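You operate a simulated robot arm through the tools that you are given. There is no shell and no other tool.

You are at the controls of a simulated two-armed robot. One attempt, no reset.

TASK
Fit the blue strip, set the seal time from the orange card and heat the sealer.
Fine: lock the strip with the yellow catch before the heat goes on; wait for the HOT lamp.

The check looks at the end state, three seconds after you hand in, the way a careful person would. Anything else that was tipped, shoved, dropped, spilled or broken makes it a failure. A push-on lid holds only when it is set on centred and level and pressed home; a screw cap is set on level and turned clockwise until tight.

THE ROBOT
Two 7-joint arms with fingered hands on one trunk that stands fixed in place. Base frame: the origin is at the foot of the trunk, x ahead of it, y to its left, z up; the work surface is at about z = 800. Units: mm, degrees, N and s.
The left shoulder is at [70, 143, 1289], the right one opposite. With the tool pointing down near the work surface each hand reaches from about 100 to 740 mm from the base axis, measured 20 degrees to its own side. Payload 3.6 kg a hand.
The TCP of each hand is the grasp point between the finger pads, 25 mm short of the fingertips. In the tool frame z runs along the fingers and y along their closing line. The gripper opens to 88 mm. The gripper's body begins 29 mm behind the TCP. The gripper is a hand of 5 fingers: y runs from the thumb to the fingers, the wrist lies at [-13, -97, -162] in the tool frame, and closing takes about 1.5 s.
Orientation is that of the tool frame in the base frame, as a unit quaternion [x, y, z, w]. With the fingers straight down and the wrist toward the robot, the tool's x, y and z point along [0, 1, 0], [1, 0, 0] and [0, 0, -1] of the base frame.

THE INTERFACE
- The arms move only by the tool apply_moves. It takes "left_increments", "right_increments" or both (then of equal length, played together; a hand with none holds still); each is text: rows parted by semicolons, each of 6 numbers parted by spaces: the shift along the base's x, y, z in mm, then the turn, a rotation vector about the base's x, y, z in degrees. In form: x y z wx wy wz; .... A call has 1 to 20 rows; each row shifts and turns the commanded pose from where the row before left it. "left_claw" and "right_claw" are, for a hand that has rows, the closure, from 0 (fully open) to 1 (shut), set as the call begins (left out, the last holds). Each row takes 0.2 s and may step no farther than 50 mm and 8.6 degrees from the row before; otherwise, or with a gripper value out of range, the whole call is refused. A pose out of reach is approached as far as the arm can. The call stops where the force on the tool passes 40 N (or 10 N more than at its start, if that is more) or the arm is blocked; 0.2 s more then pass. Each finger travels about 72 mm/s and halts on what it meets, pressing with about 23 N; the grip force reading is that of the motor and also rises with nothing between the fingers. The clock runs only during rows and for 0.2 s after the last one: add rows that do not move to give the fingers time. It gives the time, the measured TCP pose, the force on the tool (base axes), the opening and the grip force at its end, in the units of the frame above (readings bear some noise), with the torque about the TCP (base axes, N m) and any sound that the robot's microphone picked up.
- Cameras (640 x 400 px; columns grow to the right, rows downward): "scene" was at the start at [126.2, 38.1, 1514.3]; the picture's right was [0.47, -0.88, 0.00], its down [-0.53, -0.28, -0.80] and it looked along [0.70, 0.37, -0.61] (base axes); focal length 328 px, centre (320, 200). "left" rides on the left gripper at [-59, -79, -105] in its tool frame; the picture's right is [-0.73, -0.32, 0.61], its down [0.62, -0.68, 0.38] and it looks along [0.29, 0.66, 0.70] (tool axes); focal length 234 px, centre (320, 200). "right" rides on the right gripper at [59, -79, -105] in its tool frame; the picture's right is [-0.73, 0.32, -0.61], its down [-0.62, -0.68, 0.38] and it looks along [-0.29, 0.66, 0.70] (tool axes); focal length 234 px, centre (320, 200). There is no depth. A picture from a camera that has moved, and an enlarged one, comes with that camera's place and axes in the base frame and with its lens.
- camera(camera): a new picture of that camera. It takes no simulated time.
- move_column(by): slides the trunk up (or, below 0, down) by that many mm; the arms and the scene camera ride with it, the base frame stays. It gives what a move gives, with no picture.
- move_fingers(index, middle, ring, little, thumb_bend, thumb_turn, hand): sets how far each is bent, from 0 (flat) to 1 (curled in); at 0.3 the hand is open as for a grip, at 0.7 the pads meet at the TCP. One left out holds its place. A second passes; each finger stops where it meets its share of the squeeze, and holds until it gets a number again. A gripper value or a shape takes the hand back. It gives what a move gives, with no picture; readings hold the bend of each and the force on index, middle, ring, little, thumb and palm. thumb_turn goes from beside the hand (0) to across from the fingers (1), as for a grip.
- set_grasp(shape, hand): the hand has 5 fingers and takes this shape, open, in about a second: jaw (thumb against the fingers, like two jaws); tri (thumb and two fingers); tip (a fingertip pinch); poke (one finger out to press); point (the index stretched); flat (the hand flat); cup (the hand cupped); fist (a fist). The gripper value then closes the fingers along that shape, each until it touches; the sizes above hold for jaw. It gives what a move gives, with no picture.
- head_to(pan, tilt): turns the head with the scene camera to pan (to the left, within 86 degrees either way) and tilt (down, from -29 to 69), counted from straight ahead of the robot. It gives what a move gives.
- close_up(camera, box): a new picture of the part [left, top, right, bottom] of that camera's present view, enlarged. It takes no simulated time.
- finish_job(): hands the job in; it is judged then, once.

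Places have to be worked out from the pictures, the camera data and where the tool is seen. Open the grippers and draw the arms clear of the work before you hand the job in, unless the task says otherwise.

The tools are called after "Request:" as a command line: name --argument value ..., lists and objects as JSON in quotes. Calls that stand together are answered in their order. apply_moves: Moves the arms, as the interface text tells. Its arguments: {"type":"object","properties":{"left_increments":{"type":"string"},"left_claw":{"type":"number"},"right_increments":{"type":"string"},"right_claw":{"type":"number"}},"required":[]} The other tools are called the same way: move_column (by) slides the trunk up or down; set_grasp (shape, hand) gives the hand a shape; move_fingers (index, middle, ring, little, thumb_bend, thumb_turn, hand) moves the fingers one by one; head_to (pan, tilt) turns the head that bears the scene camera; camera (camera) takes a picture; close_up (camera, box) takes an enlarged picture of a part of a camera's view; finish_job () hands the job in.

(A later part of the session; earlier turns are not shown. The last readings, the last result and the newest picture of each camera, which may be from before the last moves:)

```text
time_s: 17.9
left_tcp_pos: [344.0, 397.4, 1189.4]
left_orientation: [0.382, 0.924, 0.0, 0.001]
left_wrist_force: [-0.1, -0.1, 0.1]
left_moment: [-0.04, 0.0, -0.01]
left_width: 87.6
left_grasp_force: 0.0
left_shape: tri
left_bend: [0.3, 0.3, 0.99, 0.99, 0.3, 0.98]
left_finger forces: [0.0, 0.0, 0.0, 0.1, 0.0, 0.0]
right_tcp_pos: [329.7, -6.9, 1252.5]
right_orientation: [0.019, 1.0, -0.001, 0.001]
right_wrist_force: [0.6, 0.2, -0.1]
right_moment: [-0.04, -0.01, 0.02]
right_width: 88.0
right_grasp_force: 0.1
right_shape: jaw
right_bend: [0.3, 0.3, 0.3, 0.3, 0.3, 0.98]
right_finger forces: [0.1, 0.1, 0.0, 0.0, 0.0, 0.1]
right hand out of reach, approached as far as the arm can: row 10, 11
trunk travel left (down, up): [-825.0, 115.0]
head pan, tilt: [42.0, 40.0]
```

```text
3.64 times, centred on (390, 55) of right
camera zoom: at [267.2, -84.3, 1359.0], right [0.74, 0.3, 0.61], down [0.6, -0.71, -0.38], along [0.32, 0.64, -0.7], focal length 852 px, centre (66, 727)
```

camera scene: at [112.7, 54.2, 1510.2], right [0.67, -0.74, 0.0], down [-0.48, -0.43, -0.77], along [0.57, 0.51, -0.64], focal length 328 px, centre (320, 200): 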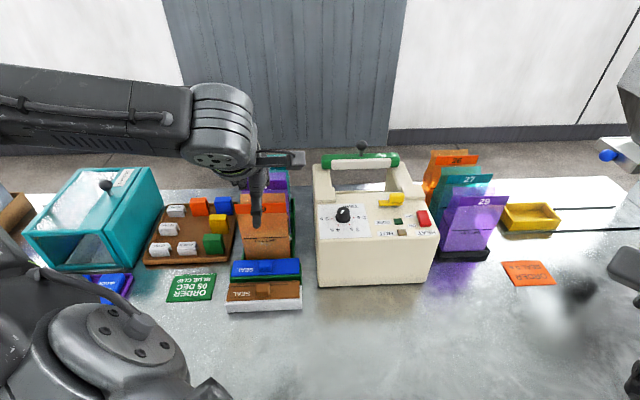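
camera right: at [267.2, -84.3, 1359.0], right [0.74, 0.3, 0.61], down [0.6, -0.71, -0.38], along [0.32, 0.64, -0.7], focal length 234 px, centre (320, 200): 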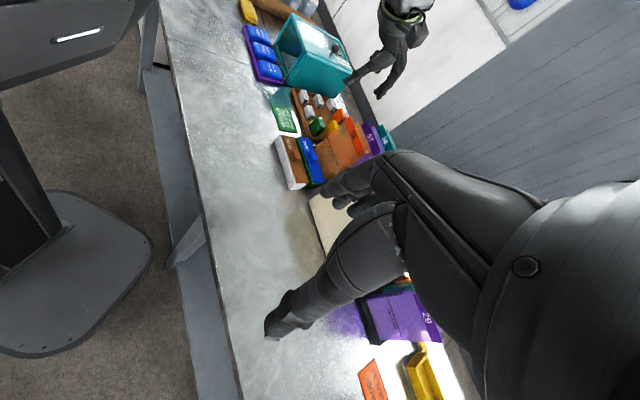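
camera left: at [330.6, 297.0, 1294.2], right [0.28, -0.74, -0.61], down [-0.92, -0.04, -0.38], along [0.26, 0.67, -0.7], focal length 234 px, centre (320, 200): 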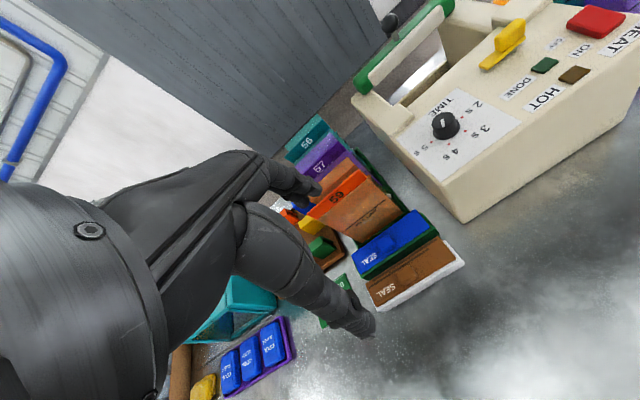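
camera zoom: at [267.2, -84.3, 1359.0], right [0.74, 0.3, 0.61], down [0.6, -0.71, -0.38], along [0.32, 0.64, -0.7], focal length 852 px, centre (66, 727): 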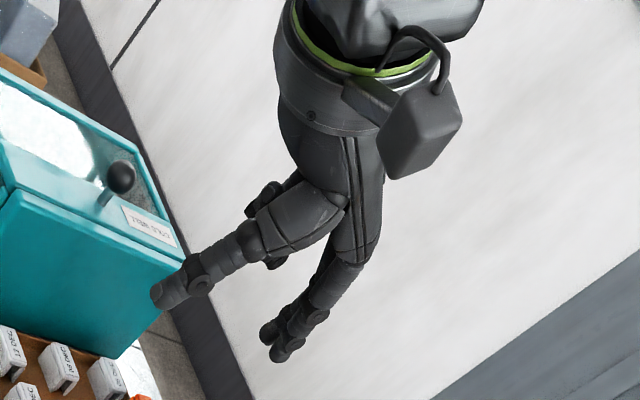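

I test the closing geometry of the tri shape in the air, to see where the finger pads meet.

Request:
apply_moves --left_increments "0 0 0 0 0 0; 0 0 0 0 0 0; 0 0 0 0 0 0; 0 0 0 0 0 0; 0 0 0 0 0 0; 0 0 0 0 0 0; 0 0 0 0 0 0; 0 0 0 0 0 0" --left_claw 0.7

Request:
camera --camera "left"

Request:
close_up --camera "left" --box '[220, 140, 420, 300]'

Request:
close_up --camera "right" --box '[330, 0, 450, 110]'

```text
time_s: 19.7
left_tcp_pos: [344.9, 396.3, 1189.0]
left_orientation: [0.383, 0.924, 0.0, 0.001]
left_wrist_force: [-0.6, 0.4, -0.2]
left_moment: [-0.01, 0.02, 0.0]
left_width: 26.8
left_grasp_force: 0.1
left_shape: tri
left_bend: [0.74, 0.53, 0.99, 0.99, 0.74, 1.0]
left_finger forces: [0.0, 0.0, 0.0, 0.0, 0.1, 0.0]
right_tcp_pos: [330.7, -10.1, 1252.4]
right_orientation: [0.02, 1.0, 0.001, 0.0]
right_wrist_force: [-0.2, -0.3, -0.2]
right_moment: [-0.03, -0.03, 0.02]
right_width: 87.8
right_grasp_force: 0.0
right_shape: jaw
right_bend: [0.3, 0.3, 0.3, 0.3, 0.3, 0.98]
right_finger forces: [0.1, 0.0, 0.0, 0.0, 0.0, 0.1]
trunk travel left (down, up): [-825.0, 115.0]
head pan, tilt: [42.0, 40.0]
```

```text
taken
camera left: at [330.7, 296.9, 1294.3], right [0.28, -0.74, -0.61], down [-0.92, -0.04, -0.38], along [0.26, 0.67, -0.7], focal length 234 px, centre (320, 200)
```

left: 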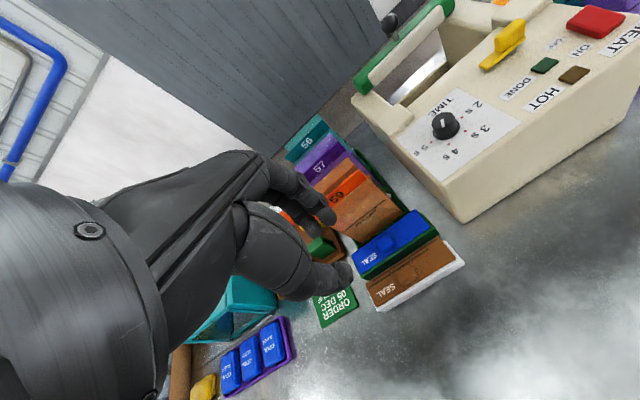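

```text
2.50 times, centred on (320, 220) of left
camera zoom: at [330.7, 296.9, 1294.3], right [0.28, -0.74, -0.61], down [-0.92, -0.04, -0.38], along [0.26, 0.67, -0.7], focal length 585 px, centre (320, 150)
```

zoom: 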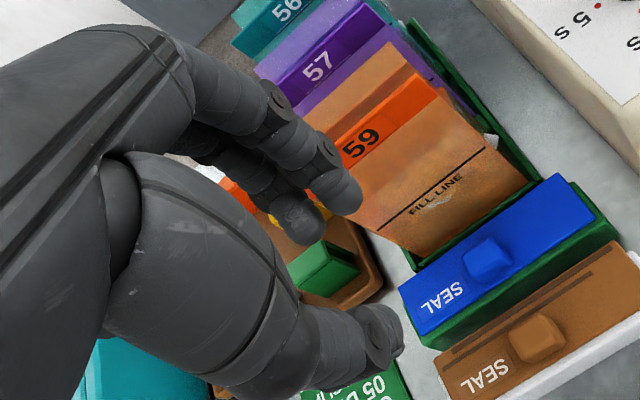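

```text
3.64 times, centred on (390, 55) of right
camera zoom: at [268.3, -85.5, 1358.6], right [0.74, 0.29, 0.61], down [0.6, -0.71, -0.38], along [0.32, 0.64, -0.7], focal length 852 px, centre (66, 727)
```

zoom: 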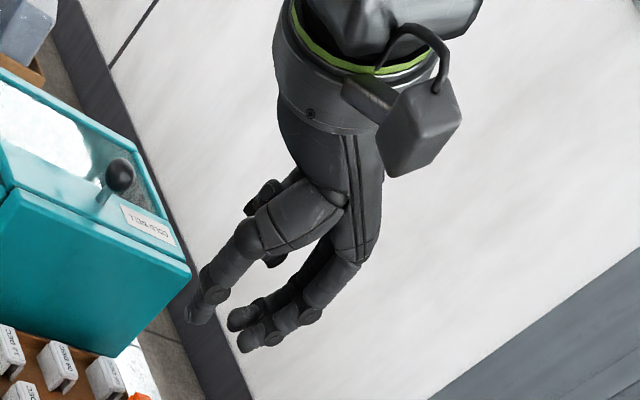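

In tri, the index and middle fingers straddle the TCP, with the thumb on the robot side. To keep clear of bag 59 behind and the brown strip in front, I set an asymmetric opening and check it.

Request:
move_fingers --hand "left" --index 0.45 --middle 0.45 --ring 0.99 --little 0.99 --thumb_bend 0.6 --thumb_turn 1.0

Request:
close_up --camera "left" --box '[220, 140, 420, 300]'

Request:
close_up --camera "right" --box '[330, 0, 450, 110]'

```text
time_s: 20.7
left_tcp_pos: [346.2, 395.1, 1189.8]
left_orientation: [0.383, 0.924, 0.0, 0.0]
left_wrist_force: [1.1, 0.5, -0.4]
left_moment: [-0.03, -0.03, 0.0]
left_width: 35.6
left_grasp_force: 0.0
left_shape: fingers
left_bend: [0.45, 0.45, 0.99, 0.99, 0.6, 1.0]
left_finger forces: [0.1, 0.0, 0.0, 0.0, 0.1, 0.0]
right_tcp_pos: [331.1, -9.4, 1254.3]
right_orientation: [0.02, 1.0, 0.0, 0.001]
right_wrist_force: [0.5, 0.8, 0.3]
right_moment: [0.03, -0.01, -0.02]
right_width: 88.2
right_grasp_force: 0.0
right_shape: jaw
right_bend: [0.3, 0.3, 0.3, 0.3, 0.3, 0.98]
right_finger forces: [0.0, 0.1, 0.1, 0.1, 0.0, 0.0]
trunk travel left (down, up): [-825.0, 115.0]
head pan, tilt: [42.0, 40.0]
```

```text
2.50 times, centred on (320, 220) of left
camera zoom: at [330.7, 296.8, 1294.3], right [0.28, -0.74, -0.61], down [-0.92, -0.04, -0.38], along [0.26, 0.67, -0.7], focal length 585 px, centre (320, 150)
```

zoom: 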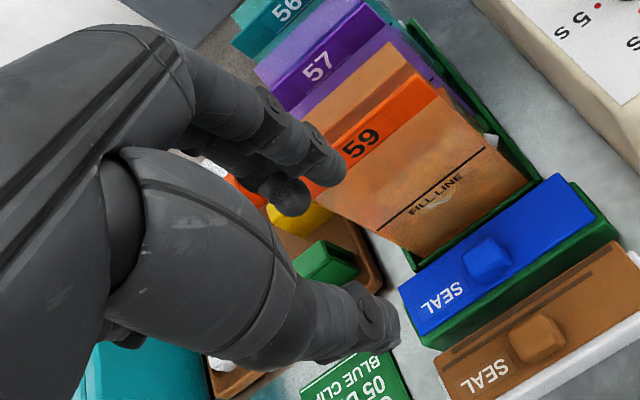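

```text
3.64 times, centred on (390, 55) of right
camera zoom: at [268.3, -85.6, 1358.6], right [0.74, 0.29, 0.61], down [0.6, -0.71, -0.38], along [0.32, 0.64, -0.7], focal length 852 px, centre (66, 727)
```

zoom: 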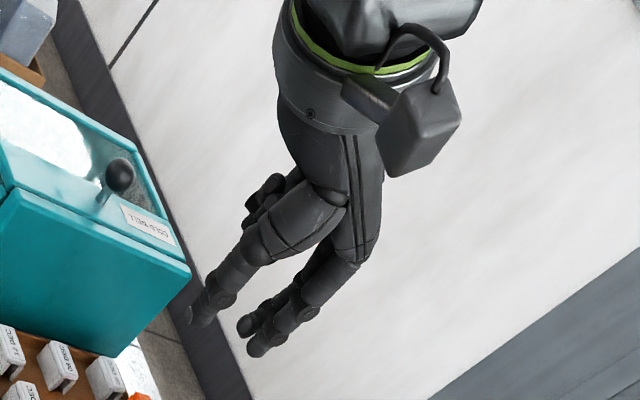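

The opening looks right, with about 36 mm between the pads. I move over the blue knob, offset slightly toward the robot, and stop at z 960 to check alignment.

Request:
apply_moves --left_increments "20.7 36.2 0 0 0 0; 20.7 36.2 0 0 0 0; 20.7 36.2 0 0 0 0; 0 0 -46 0 0 0; 0 0 -46 0 0 0; 0 0 -46 0 0 0; 0 0 -46 0 0 0; 0 0 -46 0 0 0; 0 0 0 0 0 0"

Request:
camera --camera "left"

Request:
close_up --camera "left" --box '[220, 120, 460, 320]'

Request:
close_up --camera "right" --box '[250, 60, 430, 220]'

Request:
close_up --camera "scene" --box '[180, 150, 340, 330]'

```text
time_s: 22.7
left_tcp_pos: [408.1, 502.2, 959.4]
left_orientation: [0.382, 0.924, 0.0, 0.0]
left_wrist_force: [0.1, -0.3, -0.6]
left_moment: [-0.03, 0.02, 0.02]
left_width: 35.8
left_grasp_force: 0.0
left_shape: fingers
left_bend: [0.45, 0.45, 0.99, 0.99, 0.6, 1.0]
left_finger forces: [0.1, 0.1, 0.1, 0.1, 0.0, 0.1]
right_tcp_pos: [328.4, -10.3, 1252.1]
right_orientation: [0.02, 1.0, 0.0, 0.0]
right_wrist_force: [0.6, -0.4, -0.2]
right_moment: [0.0, -0.03, 0.01]
right_width: 88.1
right_grasp_force: 0.1
right_shape: jaw
right_bend: [0.3, 0.3, 0.3, 0.3, 0.3, 0.98]
right_finger forces: [0.1, 0.0, 0.0, 0.0, 0.0, 0.0]
trunk travel left (down, up): [-825.0, 115.0]
head pan, tilt: [42.0, 40.0]
```

```text
taken
camera left: at [392.6, 403.9, 1063.7], right [0.29, -0.74, -0.61], down [-0.92, -0.04, -0.38], along [0.26, 0.67, -0.7], focal length 234 px, centre (320, 200)
```

left: 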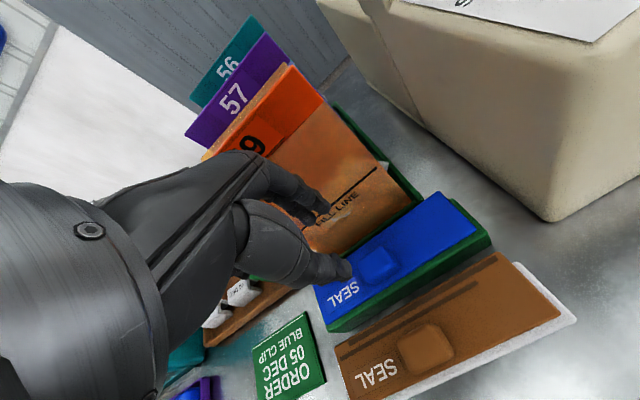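

```text
2.00 times, centred on (340, 220) of left
camera zoom: at [392.6, 403.9, 1063.7], right [0.29, -0.74, -0.61], down [-0.92, -0.04, -0.38], along [0.26, 0.67, -0.7], focal length 468 px, centre (280, 160)
```

zoom: 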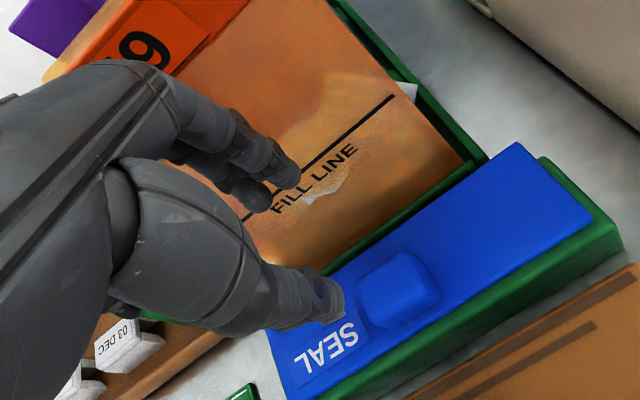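

```text
2.50 times, centred on (340, 140) of right
camera zoom: at [268.0, -85.9, 1358.7], right [0.74, 0.29, 0.61], down [0.6, -0.71, -0.38], along [0.32, 0.64, -0.7], focal length 585 px, centre (270, 350)
```

zoom: 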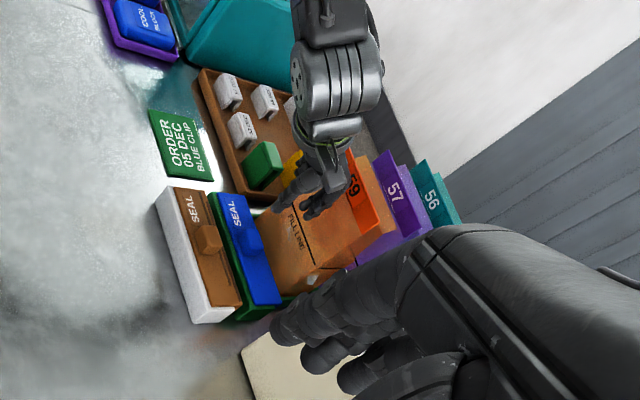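

```text
2.22 times, centred on (260, 240) of scene
camera zoom: at [112.5, 53.8, 1510.3], right [0.67, -0.74, 0.0], down [-0.48, -0.43, -0.77], along [0.57, 0.51, -0.64], focal length 728 px, centre (453, 111)
```

zoom: 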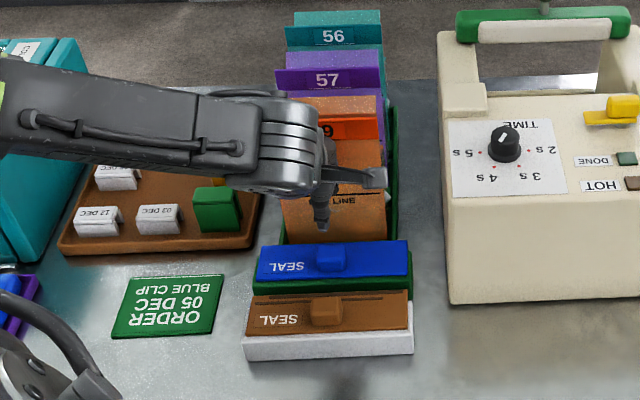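

The knob reads (414.7, 509.4), so the hand is aligned with the planned 9 mm offset. I descend to z 900 and check clearances again.

Request:
apply_moves --left_increments "0 0 -30 0 0 0; 0 0 -30 0 0 0; 0 0 0 0 0 0"

Request:
close_up --camera "left" --box '[220, 120, 460, 320]'

Request:
close_up --camera "right" --box '[290, 90, 400, 190]'

Request:
close_up --camera "scene" --box '[210, 190, 310, 310]'

```text
time_s: 23.5
left_tcp_pos: [407.8, 502.6, 900.5]
left_orientation: [0.383, 0.924, 0.0, 0.0]
left_wrist_force: [0.5, 0.6, 1.1]
left_moment: [0.04, 0.0, 0.0]
left_width: 35.8
left_grasp_force: 0.0
left_shape: fingers
left_bend: [0.45, 0.45, 0.99, 0.99, 0.6, 1.0]
left_finger forces: [0.1, 0.0, 0.1, 0.0, 0.1, 0.0]
right_tcp_pos: [329.3, -10.1, 1252.6]
right_orientation: [0.02, 1.0, -0.001, 0.0]
right_wrist_force: [0.4, -0.1, 0.4]
right_moment: [-0.05, -0.01, 0.02]
right_width: 87.6
right_grasp_force: 0.1
right_shape: jaw
right_bend: [0.3, 0.3, 0.3, 0.3, 0.3, 0.98]
right_finger forces: [0.0, 0.0, 0.1, 0.0, 0.1, 0.1]
trunk travel left (down, up): [-825.0, 115.0]
head pan, tilt: [42.0, 40.0]
```

```text
2.00 times, centred on (340, 220) of left
camera zoom: at [392.5, 404.5, 1004.9], right [0.29, -0.74, -0.61], down [-0.92, -0.04, -0.38], along [0.26, 0.67, -0.7], focal length 468 px, centre (280, 160)
```

zoom: 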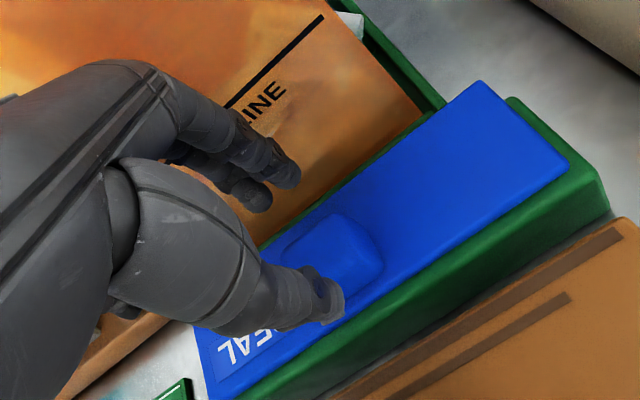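

```text
4.00 times, centred on (345, 140) of right
camera zoom: at [268.1, -86.0, 1358.7], right [0.74, 0.29, 0.61], down [0.6, -0.71, -0.38], along [0.32, 0.64, -0.7], focal length 937 px, centre (220, 440)
```

zoom: 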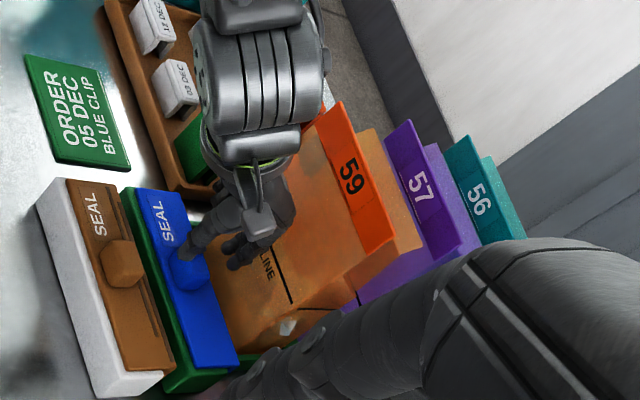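

```text
3.33 times, centred on (260, 250) of scene
camera zoom: at [112.5, 53.6, 1510.3], right [0.67, -0.74, 0.0], down [-0.48, -0.43, -0.77], along [0.57, 0.51, -0.64], focal length 1093 px, centre (520, 33)
```

zoom: 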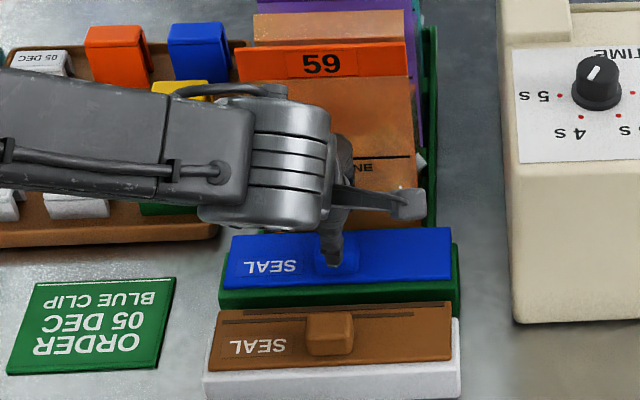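

Clearances look good on both sides. I descend in small steps to just above the plate.

Request:
apply_moves --left_increments "0 0 -10 0 0 0; 0 0 -10 0 0 0; 0 0 -6 0 0 0; 0 0 0 0 0 0"

Request:
close_up --camera "left" --box '[220, 120, 460, 320]'

Request:
close_up --camera "right" --box '[310, 120, 370, 170]'

```text
time_s: 24.5
left_tcp_pos: [408.1, 504.4, 873.7]
left_orientation: [0.383, 0.924, 0.0, 0.0]
left_wrist_force: [0.1, -0.5, -0.3]
left_moment: [0.01, 0.01, 0.03]
left_width: 35.7
left_grasp_force: 0.0
left_shape: fingers
left_bend: [0.45, 0.45, 0.99, 0.99, 0.6, 1.0]
left_finger forces: [0.0, 0.0, 0.0, 0.0, 0.1, 0.1]
right_tcp_pos: [328.3, -9.8, 1251.1]
right_orientation: [0.02, 1.0, 0.0, 0.0]
right_wrist_force: [-0.1, 1.1, -0.3]
right_moment: [-0.01, -0.01, -0.01]
right_width: 87.8
right_grasp_force: 0.1
right_shape: jaw
right_bend: [0.3, 0.3, 0.3, 0.3, 0.3, 0.98]
right_finger forces: [0.0, 0.0, 0.0, 0.0, 0.0, 0.0]
trunk travel left (down, up): [-825.0, 115.0]
head pan, tilt: [42.0, 40.0]
```

```text
2.00 times, centred on (340, 220) of left
camera zoom: at [392.7, 405.2, 978.5], right [0.28, -0.74, -0.61], down [-0.92, -0.04, -0.38], along [0.26, 0.67, -0.7], focal length 468 px, centre (280, 160)
```

zoom: 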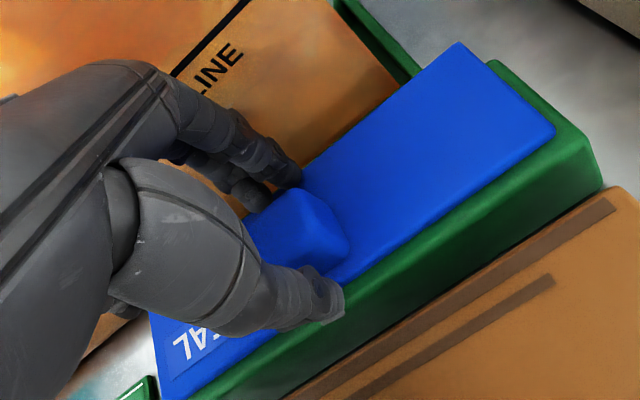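

```text
8.00 times, centred on (340, 145) of right
camera zoom: at [268.4, -85.6, 1358.6], right [0.74, 0.29, 0.61], down [0.6, -0.71, -0.38], along [0.32, 0.64, -0.7], focal length 1873 px, centre (160, 640)
```

zoom: 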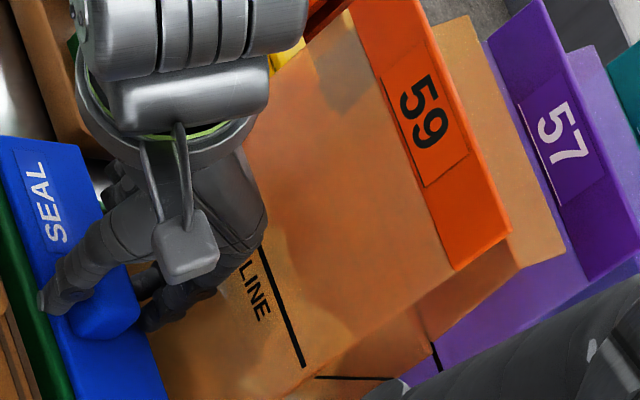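

The knob is well between the thumb and fingers with no contact. I lower 6 mm more and close on it.

Request:
apply_moves --left_increments "0 0 -3 0 0 0; 0 0 -3 0 0 0; 0 0 0 0 0 0"

Request:
close_up --camera "left" --box '[240, 160, 400, 300]'

```text
time_s: 25.3
left_tcp_pos: [407.3, 502.4, 870.6]
left_orientation: [0.383, 0.924, 0.003, 0.001]
left_wrist_force: [0.5, 1.4, 18.0]
left_moment: [0.57, -0.36, -0.02]
left_width: 36.0
left_grasp_force: 8.8
left_shape: fingers
left_bend: [0.45, 0.41, 0.99, 0.99, 0.6, 1.0]
left_finger forces: [0.4, 17.5, 0.1, 0.1, 0.0, 0.1]
right_tcp_pos: [327.2, -12.3, 1252.8]
right_orientation: [0.021, 1.0, 0.001, 0.001]
right_wrist_force: [-0.4, 0.4, -1.2]
right_moment: [-0.01, 0.0, 0.02]
right_width: 88.0
right_grasp_force: 0.0
right_shape: jaw
right_bend: [0.3, 0.3, 0.3, 0.3, 0.3, 0.98]
right_finger forces: [0.0, 0.1, 0.1, 0.0, 0.0, 0.0]
trunk travel left (down, up): [-825.0, 115.0]
head pan, tilt: [42.0, 40.0]
```

```text
2.86 times, centred on (320, 230) of left
camera zoom: at [391.9, 404.0, 974.9], right [0.29, -0.74, -0.61], down [-0.92, -0.04, -0.39], along [0.26, 0.67, -0.69], focal length 669 px, centre (320, 114)
```

zoom: 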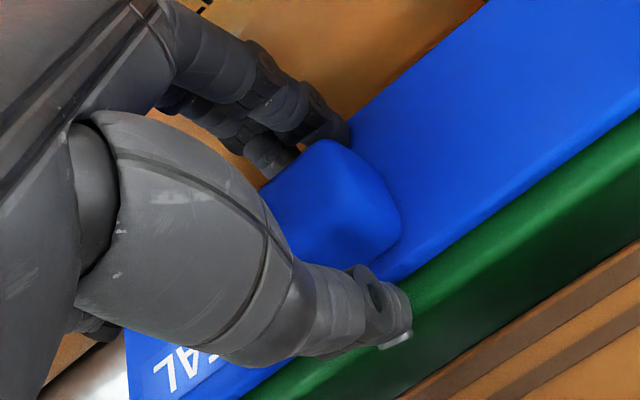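

The middle fingertip touched the plate at about z 870, so I rise 3 mm and then close the thumb and the two fingers on the knob.

Request:
apply_moves --left_increments "0 0 3.5 0 0 0; 0 0 0 0 0 0"

Request:
move_fingers --hand "left" --index 0.55 --middle 0.55 --thumb_bend 0.75

Request:
close_up --camera "left" --box '[240, 160, 400, 300]'

```text
time_s: 25.9
left_tcp_pos: [407.6, 502.8, 872.5]
left_orientation: [0.383, 0.924, 0.001, -0.001]
left_wrist_force: [0.7, 1.0, 5.3]
left_moment: [0.22, -0.15, -0.02]
left_width: 36.0
left_grasp_force: 2.4
left_shape: fingers
left_bend: [0.45, 0.43, 0.99, 0.99, 0.6, 1.0]
left_finger forces: [0.0, 6.1, 0.1, 0.0, 0.1, 0.0]
right_tcp_pos: [329.2, -11.2, 1253.0]
right_orientation: [0.019, 1.0, 0.0, 0.0]
right_wrist_force: [0.7, -0.4, 0.2]
right_moment: [0.01, -0.02, -0.03]
right_width: 87.8
right_grasp_force: 0.1
right_shape: jaw
right_bend: [0.3, 0.3, 0.3, 0.3, 0.3, 0.98]
right_finger forces: [0.0, 0.1, 0.0, 0.0, 0.0, 0.1]
trunk travel left (down, up): [-825.0, 115.0]
head pan, tilt: [42.0, 40.0]
```

```text
time_s: 26.9
left_tcp_pos: [407.9, 502.8, 872.4]
left_orientation: [0.383, 0.924, 0.002, 0.0]
left_wrist_force: [1.4, 0.7, 10.3]
left_moment: [0.41, -0.29, -0.1]
left_width: 18.8
left_grasp_force: 9.5
left_shape: fingers
left_bend: [0.53, 0.45, 0.99, 0.99, 0.69, 1.0]
left_finger forces: [1.4, 12.0, 0.0, 0.0, 5.3, 0.1]
right_tcp_pos: [328.1, -11.1, 1253.0]
right_orientation: [0.02, 1.0, 0.0, 0.0]
right_wrist_force: [0.3, 0.9, 0.3]
right_moment: [-0.04, -0.01, -0.01]
right_width: 87.9
right_grasp_force: 0.0
right_shape: jaw
right_bend: [0.3, 0.3, 0.3, 0.3, 0.3, 0.98]
right_finger forces: [0.0, 0.1, 0.1, 0.0, 0.0, 0.1]
trunk travel left (down, up): [-825.0, 115.0]
head pan, tilt: [42.0, 40.0]
```

```text
2.86 times, centred on (320, 230) of left
camera zoom: at [392.2, 404.2, 977.0], right [0.29, -0.74, -0.61], down [-0.92, -0.04, -0.38], along [0.26, 0.67, -0.69], focal length 669 px, centre (320, 114)
```

zoom: 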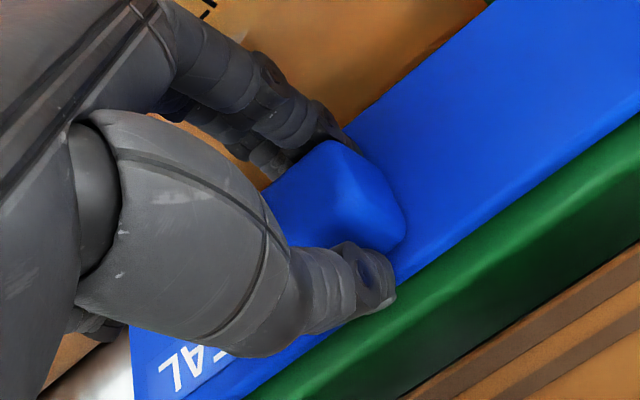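

The middle finger is still bearing on the plate, so I rise 3 mm and then tighten the grip.

Request:
apply_moves --left_increments "0 0 3 0 0 0; 0 0 0 0 0 0"

Request:
move_fingers --hand "left" --index 0.75 --middle 0.75 --thumb_bend 0.95

Request:
close_up --camera "left" --box '[240, 160, 400, 300]'

Request:
close_up --camera "right" --box '[300, 110, 370, 190]'

```text
time_s: 27.5
left_tcp_pos: [407.3, 504.6, 874.8]
left_orientation: [0.383, 0.924, -0.001, -0.001]
left_wrist_force: [-0.5, 0.4, 0.0]
left_moment: [0.03, 0.01, 0.05]
left_width: 19.4
left_grasp_force: 5.1
left_shape: fingers
left_bend: [0.52, 0.52, 0.99, 0.99, 0.7, 1.0]
left_finger forces: [3.1, 2.7, 0.1, 0.0, 4.4, 0.0]
right_tcp_pos: [329.2, -9.6, 1252.2]
right_orientation: [0.019, 1.0, 0.0, 0.0]
right_wrist_force: [-0.1, 0.8, -0.1]
right_moment: [-0.01, 0.01, -0.01]
right_width: 87.7
right_grasp_force: 0.0
right_shape: jaw
right_bend: [0.3, 0.3, 0.3, 0.3, 0.3, 0.98]
right_finger forces: [0.0, 0.0, 0.0, 0.0, 0.1, 0.0]
trunk travel left (down, up): [-825.0, 115.0]
head pan, tilt: [42.0, 40.0]
```

```text
time_s: 28.5
left_tcp_pos: [406.8, 504.5, 873.7]
left_orientation: [0.383, 0.924, 0.0, 0.0]
left_wrist_force: [-0.3, 1.3, -0.4]
left_moment: [0.11, 0.02, -0.05]
left_width: 17.1
left_grasp_force: 21.5
left_shape: fingers
left_bend: [0.49, 0.54, 0.99, 0.99, 0.71, 1.0]
left_finger forces: [11.4, 13.8, 0.1, 0.0, 18.2, 0.1]
right_tcp_pos: [329.6, -9.3, 1251.1]
right_orientation: [0.02, 1.0, -0.001, 0.0]
right_wrist_force: [0.3, -1.2, 0.2]
right_moment: [0.02, -0.03, -0.01]
right_width: 88.0
right_grasp_force: 0.1
right_shape: jaw
right_bend: [0.3, 0.3, 0.3, 0.3, 0.3, 0.98]
right_finger forces: [0.0, 0.0, 0.0, 0.0, 0.0, 0.1]
trunk travel left (down, up): [-825.0, 115.0]
head pan, tilt: [42.0, 40.0]
```

```text
2.86 times, centred on (320, 230) of left
camera zoom: at [392.6, 405.4, 979.0], right [0.28, -0.74, -0.61], down [-0.92, -0.04, -0.38], along [0.26, 0.67, -0.7], focal length 669 px, centre (320, 114)
```

zoom: 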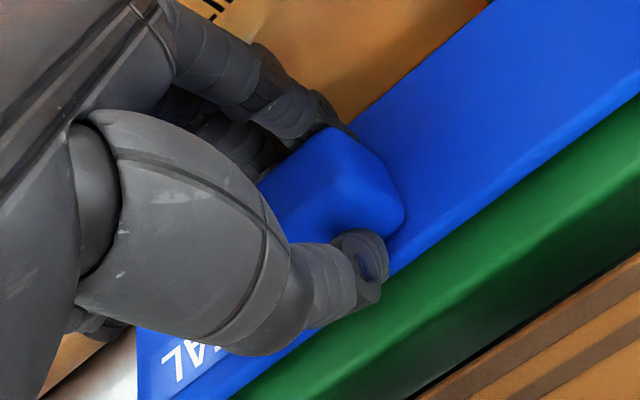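

```text
5.00 times, centred on (335, 150) of right
camera zoom: at [268.4, -85.3, 1358.6], right [0.74, 0.29, 0.61], down [0.6, -0.71, -0.38], along [0.32, 0.64, -0.7], focal length 1171 px, centre (245, 450)
```

zoom: 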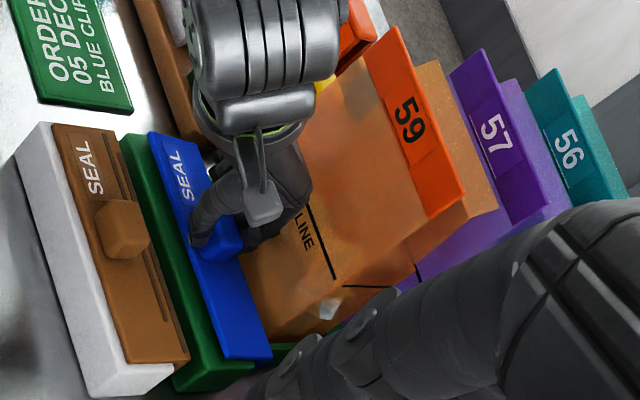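

The grip holds at about 20 N. I lift gently by 15 mm and check that the strip comes along level.

Request:
apply_moves --left_increments "0 0 5 0 0 0; 0 0 10 0 0 0; 0 0 0 0 0 0"

Request:
close_up --camera "left" --box '[220, 80, 520, 340]'

Request:
close_up --camera "right" --box '[300, 110, 370, 190]'

Request:
close_up --camera "scene" --box '[210, 190, 310, 310]'

```text
time_s: 29.3
left_tcp_pos: [407.9, 504.0, 889.3]
left_orientation: [0.383, 0.924, 0.0, -0.001]
left_wrist_force: [0.5, 0.5, -0.8]
left_moment: [0.0, -0.03, -0.07]
left_width: 16.8
left_grasp_force: 20.5
left_shape: fingers
left_bend: [0.48, 0.54, 0.99, 0.99, 0.71, 1.0]
left_finger forces: [11.4, 10.8, 0.1, 0.0, 17.9, 0.1]
right_tcp_pos: [329.7, -9.4, 1252.3]
right_orientation: [0.02, 1.0, -0.002, 0.0]
right_wrist_force: [-0.3, 0.1, -0.7]
right_moment: [0.0, 0.0, 0.0]
right_width: 88.0
right_grasp_force: 0.0
right_shape: jaw
right_bend: [0.3, 0.3, 0.3, 0.3, 0.3, 0.98]
right_finger forces: [0.1, 0.0, 0.0, 0.0, 0.0, 0.0]
trunk travel left (down, up): [-825.0, 115.0]
head pan, tilt: [42.0, 40.0]
```

```text
1.54 times, centred on (370, 210) of left
camera zoom: at [393.1, 405.3, 994.1], right [0.28, -0.74, -0.61], down [-0.92, -0.04, -0.38], along [0.26, 0.67, -0.7], focal length 360 px, centre (243, 185)
```

zoom: 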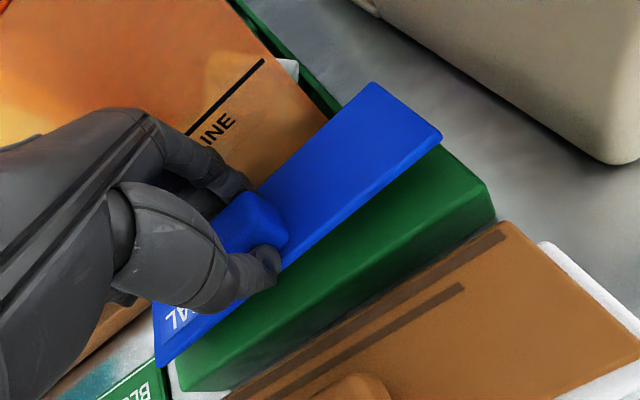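

```text
5.00 times, centred on (335, 150) of right
camera zoom: at [268.7, -85.1, 1358.6], right [0.74, 0.29, 0.61], down [0.6, -0.71, -0.38], along [0.32, 0.64, -0.7], focal length 1171 px, centre (245, 450)
```

zoom: 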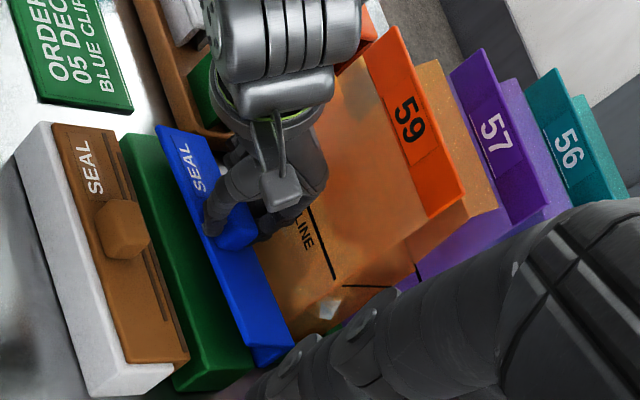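

```text
3.33 times, centred on (260, 250) of scene
camera zoom: at [113.2, 54.6, 1510.2], right [0.67, -0.74, 0.0], down [-0.48, -0.43, -0.77], along [0.57, 0.51, -0.64], focal length 1093 px, centre (520, 33)
```

zoom: 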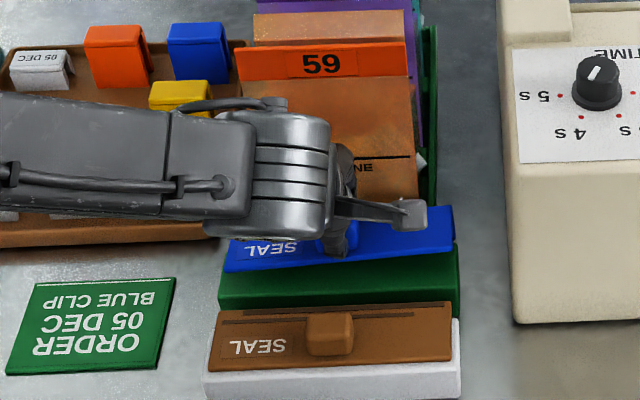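

The strip is up and held, turned by about 2° in the grip. I lift it clear, carry it toward the sealer at a safe height, and take out the yaw.

Request:
apply_moves --left_increments "0 0 30 0 0 0; 0 0 45 0 0 0; 0 0 45 0 0 0; 0 0 45 0 0 0; 0 0 30 0 0 0; 25 -12 0 0 0 -0.4; 29 -14.5 0 0 0 -0.4; 29 -14.5 0 0 0 -0.4; 29 -14.5 0 0 0 -0.4; 29 -14.5 0 0 0 -0.4; 29 -14.5 0 0 0 -0.3; 29 -14.5 0 0 0 0; 29 -14.5 0 0 0 0; 26 -16 -10 0 0 0; 0 0 0 0 0 0"

Request:
camera --camera "left"

Request:
camera --camera "scene"

Request:
close_up --camera "left" --box '[300, 0, 640, 280]'

```text
time_s: 32.5
left_tcp_pos: [662.1, 373.7, 1074.2]
left_orientation: [0.401, 0.916, 0.0, 0.0]
left_wrist_force: [-0.7, -0.4, 0.4]
left_moment: [0.01, -0.01, -0.01]
left_width: 16.5
left_grasp_force: 19.5
left_shape: fingers
left_bend: [0.47, 0.55, 0.99, 0.99, 0.73, 1.0]
left_finger forces: [12.8, 8.1, 0.1, 0.0, 19.1, 0.0]
right_tcp_pos: [329.4, -9.7, 1252.6]
right_orientation: [0.02, 1.0, -0.001, 0.0]
right_wrist_force: [-0.6, 0.2, -0.4]
right_moment: [0.02, 0.0, 0.04]
right_width: 87.9
right_grasp_force: 0.1
right_shape: jaw
right_bend: [0.3, 0.3, 0.3, 0.3, 0.3, 0.98]
right_finger forces: [0.0, 0.0, 0.0, 0.0, 0.0, 0.1]
trunk travel left (down, up): [-825.0, 115.0]
head pan, tilt: [42.0, 40.0]
```

```text
taken
camera left: at [642.7, 276.2, 1179.4], right [0.26, -0.75, -0.61], down [-0.92, 0.0, -0.38], along [0.29, 0.66, -0.7], focal length 234 px, centre (320, 200)
```

left: 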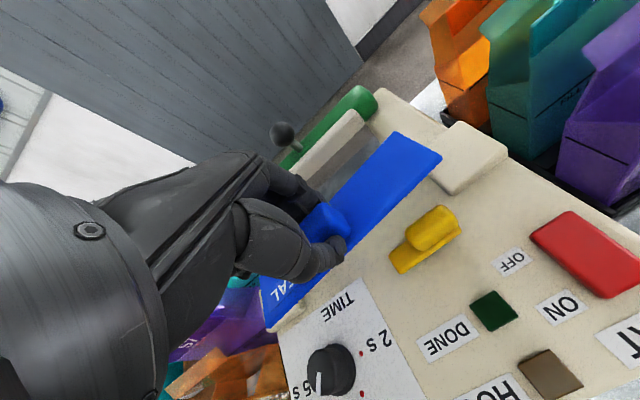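

```text
taken
camera scene: at [112.4, 54.7, 1510.3], right [0.67, -0.74, 0.0], down [-0.48, -0.43, -0.77], along [0.57, 0.51, -0.64], focal length 328 px, centre (320, 200)
```

scene: 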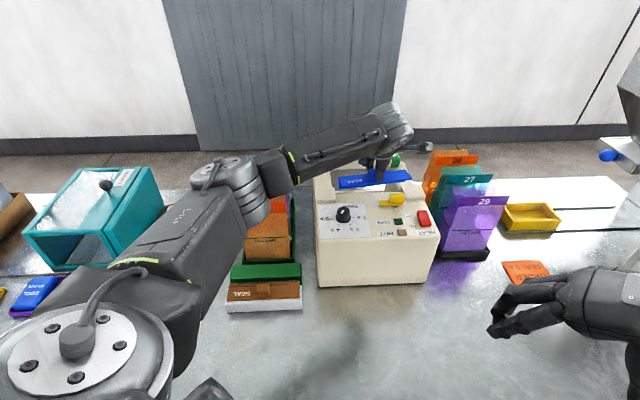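

```text
1.43 times, centred on (470, 140) of left
camera zoom: at [642.7, 276.2, 1179.4], right [0.26, -0.75, -0.61], down [-0.92, 0.0, -0.38], along [0.29, 0.66, -0.7], focal length 334 px, centre (106, 286)
```

zoom: 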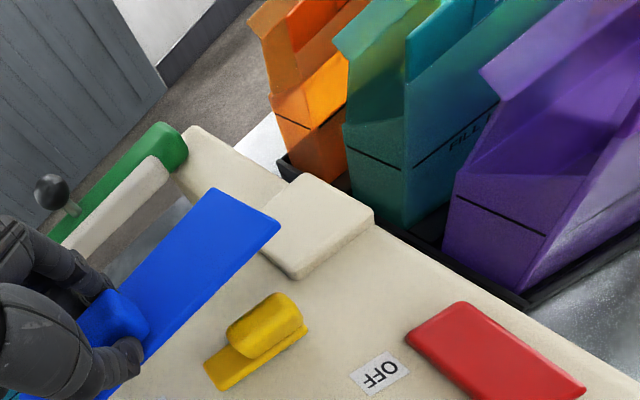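

The strip now hangs over the landing. I zoom in with the scene camera and the left camera to measure the strip's pose against the two blocks.

Request:
close_up --camera "scene" --box '[300, 140, 450, 240]'

Request:
close_up --camera "left" --box '[240, 100, 480, 340]'

Request:
camera --camera "right"

```text
4.00 times, centred on (375, 190) of scene
camera zoom: at [112.4, 54.7, 1510.3], right [0.67, -0.74, 0.0], down [-0.48, -0.43, -0.77], along [0.57, 0.51, -0.64], focal length 1311 px, centre (100, 240)
```

zoom: 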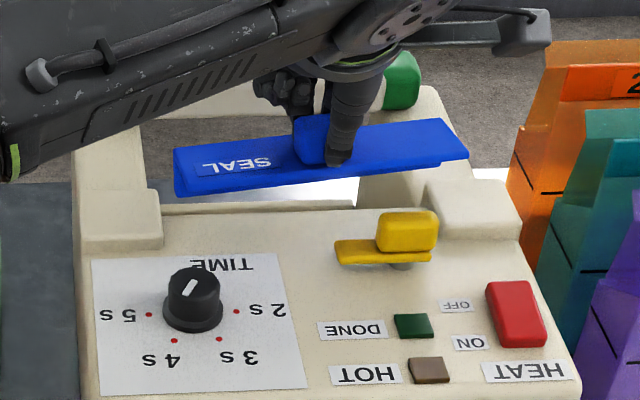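

```text
1.67 times, centred on (360, 220) of left
camera zoom: at [642.7, 276.2, 1179.4], right [0.26, -0.75, -0.61], down [-0.92, 0.0, -0.38], along [0.29, 0.66, -0.7], focal length 390 px, centre (253, 167)
```

zoom: 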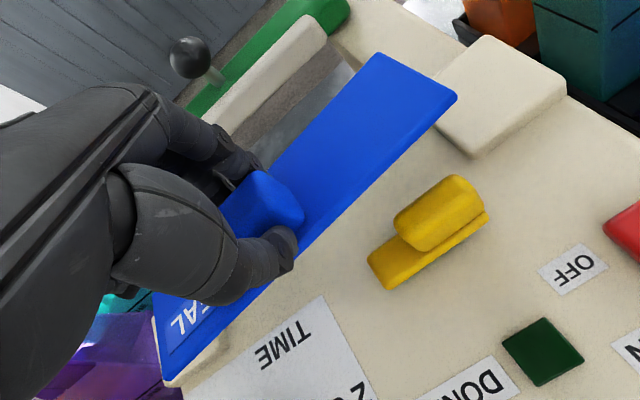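

```text
taken
camera right: at [268.0, -85.1, 1358.7], right [0.74, 0.29, 0.61], down [0.6, -0.71, -0.38], along [0.32, 0.64, -0.7], focal length 234 px, centre (320, 200)
```

right: 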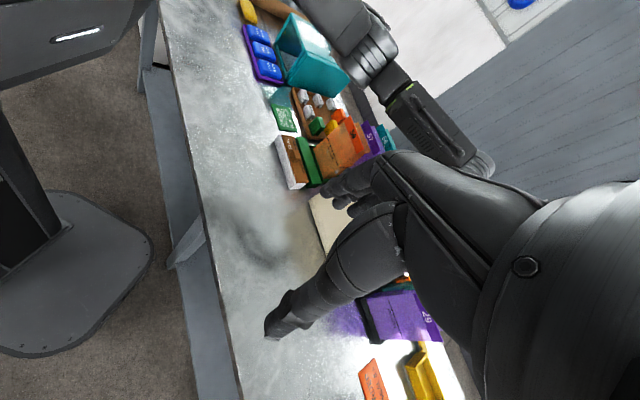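

The strip seems yawed a few degrees and its right end a little high. I zoom further to measure the sealer's own yaw and the blocks precisely.

Request:
close_up --camera "scene" --box '[310, 165, 360, 205]'

Request:
close_up --camera "scene" --box '[390, 165, 440, 205]'

Request:
close_up --camera "left" --box '[380, 100, 520, 210]'

Request:
close_up --camera "left" --box '[230, 260, 370, 400]'

```text
10.00 times, centred on (335, 185) of scene
camera zoom: at [112.4, 54.7, 1510.3], right [0.67, -0.74, 0.0], down [-0.48, -0.43, -0.77], along [0.57, 0.51, -0.64], focal length 3278 px, centre (170, 350)
```

zoom: 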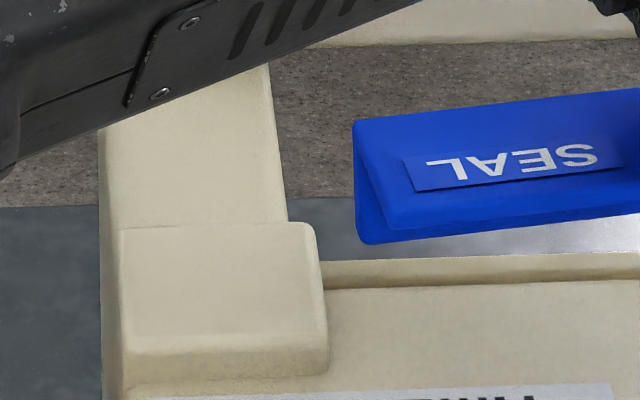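

```text
10.00 times, centred on (415, 185) of scene
camera zoom: at [112.4, 54.7, 1510.3], right [0.67, -0.74, 0.0], down [-0.48, -0.43, -0.77], along [0.57, 0.51, -0.64], focal length 3278 px, centre (-630, 350)
```

zoom: 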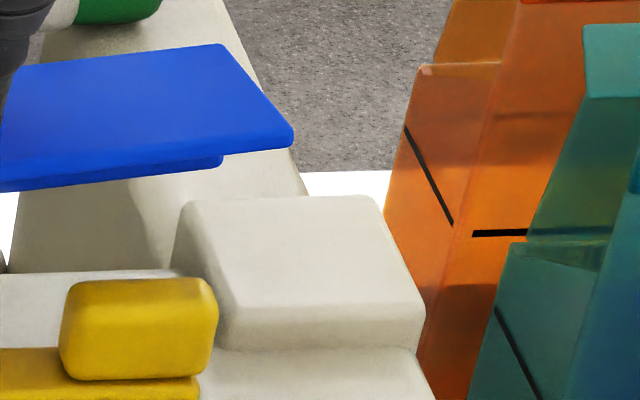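

```text
3.64 times, centred on (450, 155) of left
camera zoom: at [642.7, 276.2, 1179.4], right [0.26, -0.75, -0.61], down [-0.92, 0.0, -0.38], along [0.29, 0.66, -0.7], focal length 852 px, centre (-153, 364)
```

zoom: 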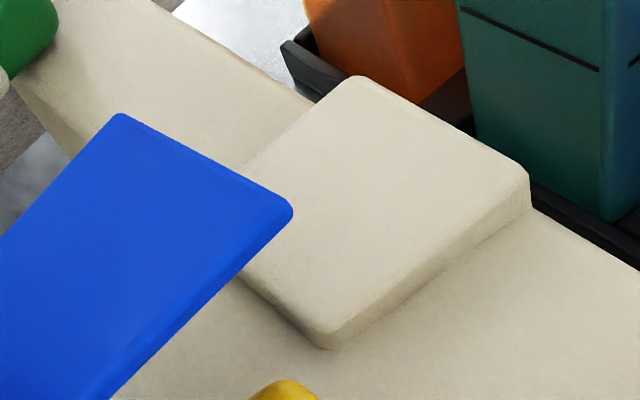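

```text
2.86 times, centred on (300, 330) of left
camera zoom: at [642.7, 276.2, 1179.4], right [0.26, -0.75, -0.61], down [-0.92, 0.0, -0.38], along [0.29, 0.66, -0.7], focal length 669 px, centre (377, -171)
```

zoom: 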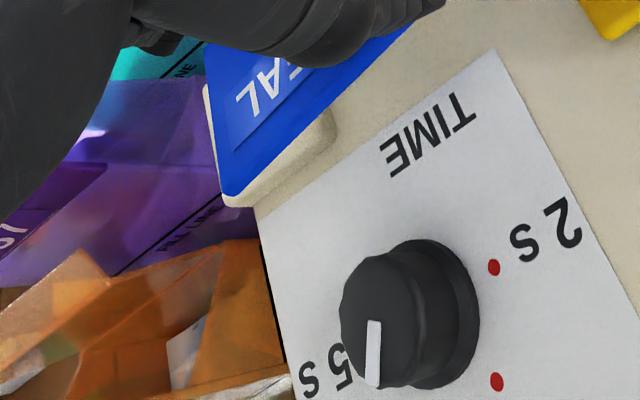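

The strip has a lower body under the plate, and its shape matters for seating. I zoom in hard on both its ends and on the emptied tray.

Request:
close_up --camera "scene" --box '[334, 172, 364, 192]'

Request:
close_up --camera "scene" --box '[380, 165, 425, 195]'

Request:
close_up --camera "scene" --box '[220, 250, 310, 310]'

Request:
close_up --camera "right" --box '[265, 120, 335, 190]'

```text
16.00 times, centred on (349, 182) of scene
camera zoom: at [112.4, 54.7, 1510.3], right [0.67, -0.74, 0.0], down [-0.48, -0.43, -0.77], along [0.57, 0.51, -0.64], focal length 5245 px, centre (-144, 488)
```

zoom: 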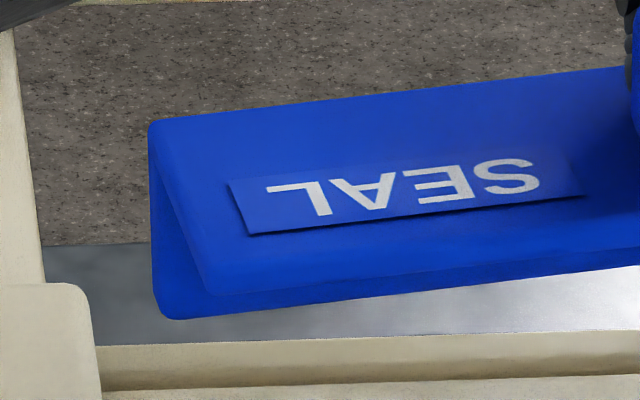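

```text
13.33 times, centred on (402, 180) of scene
camera zoom: at [112.4, 54.7, 1510.3], right [0.67, -0.74, 0.0], down [-0.48, -0.43, -0.77], along [0.57, 0.51, -0.64], focal length 4371 px, centre (-780, 467)
```

zoom: 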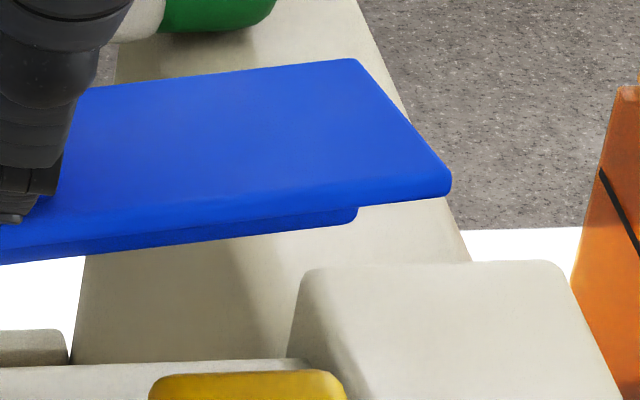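

```text
6.67 times, centred on (265, 280) of scene
camera zoom: at [112.4, 54.7, 1510.3], right [0.67, -0.74, 0.0], down [-0.48, -0.43, -0.77], along [0.57, 0.51, -0.64], focal length 2185 px, centre (687, -333)
```

zoom: 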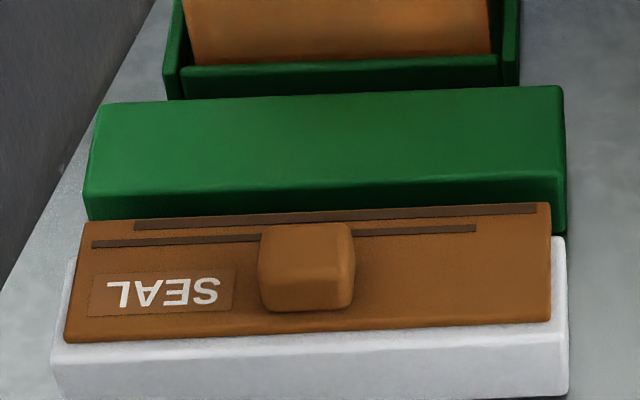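

```text
5.71 times, centred on (300, 155) of right
camera zoom: at [268.0, -85.1, 1358.7], right [0.74, 0.29, 0.61], down [0.6, -0.71, -0.38], along [0.32, 0.64, -0.7], focal length 1338 px, centre (434, 457)
```

zoom: 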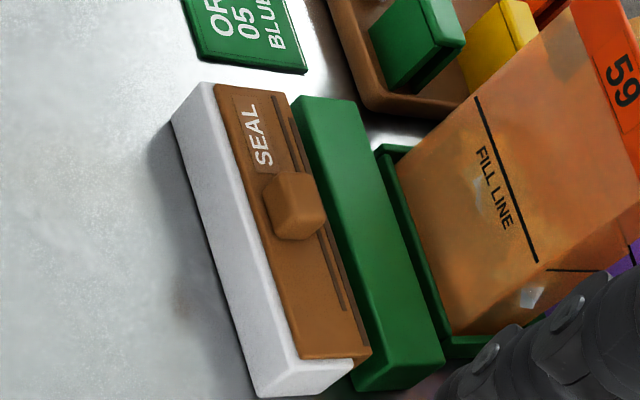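

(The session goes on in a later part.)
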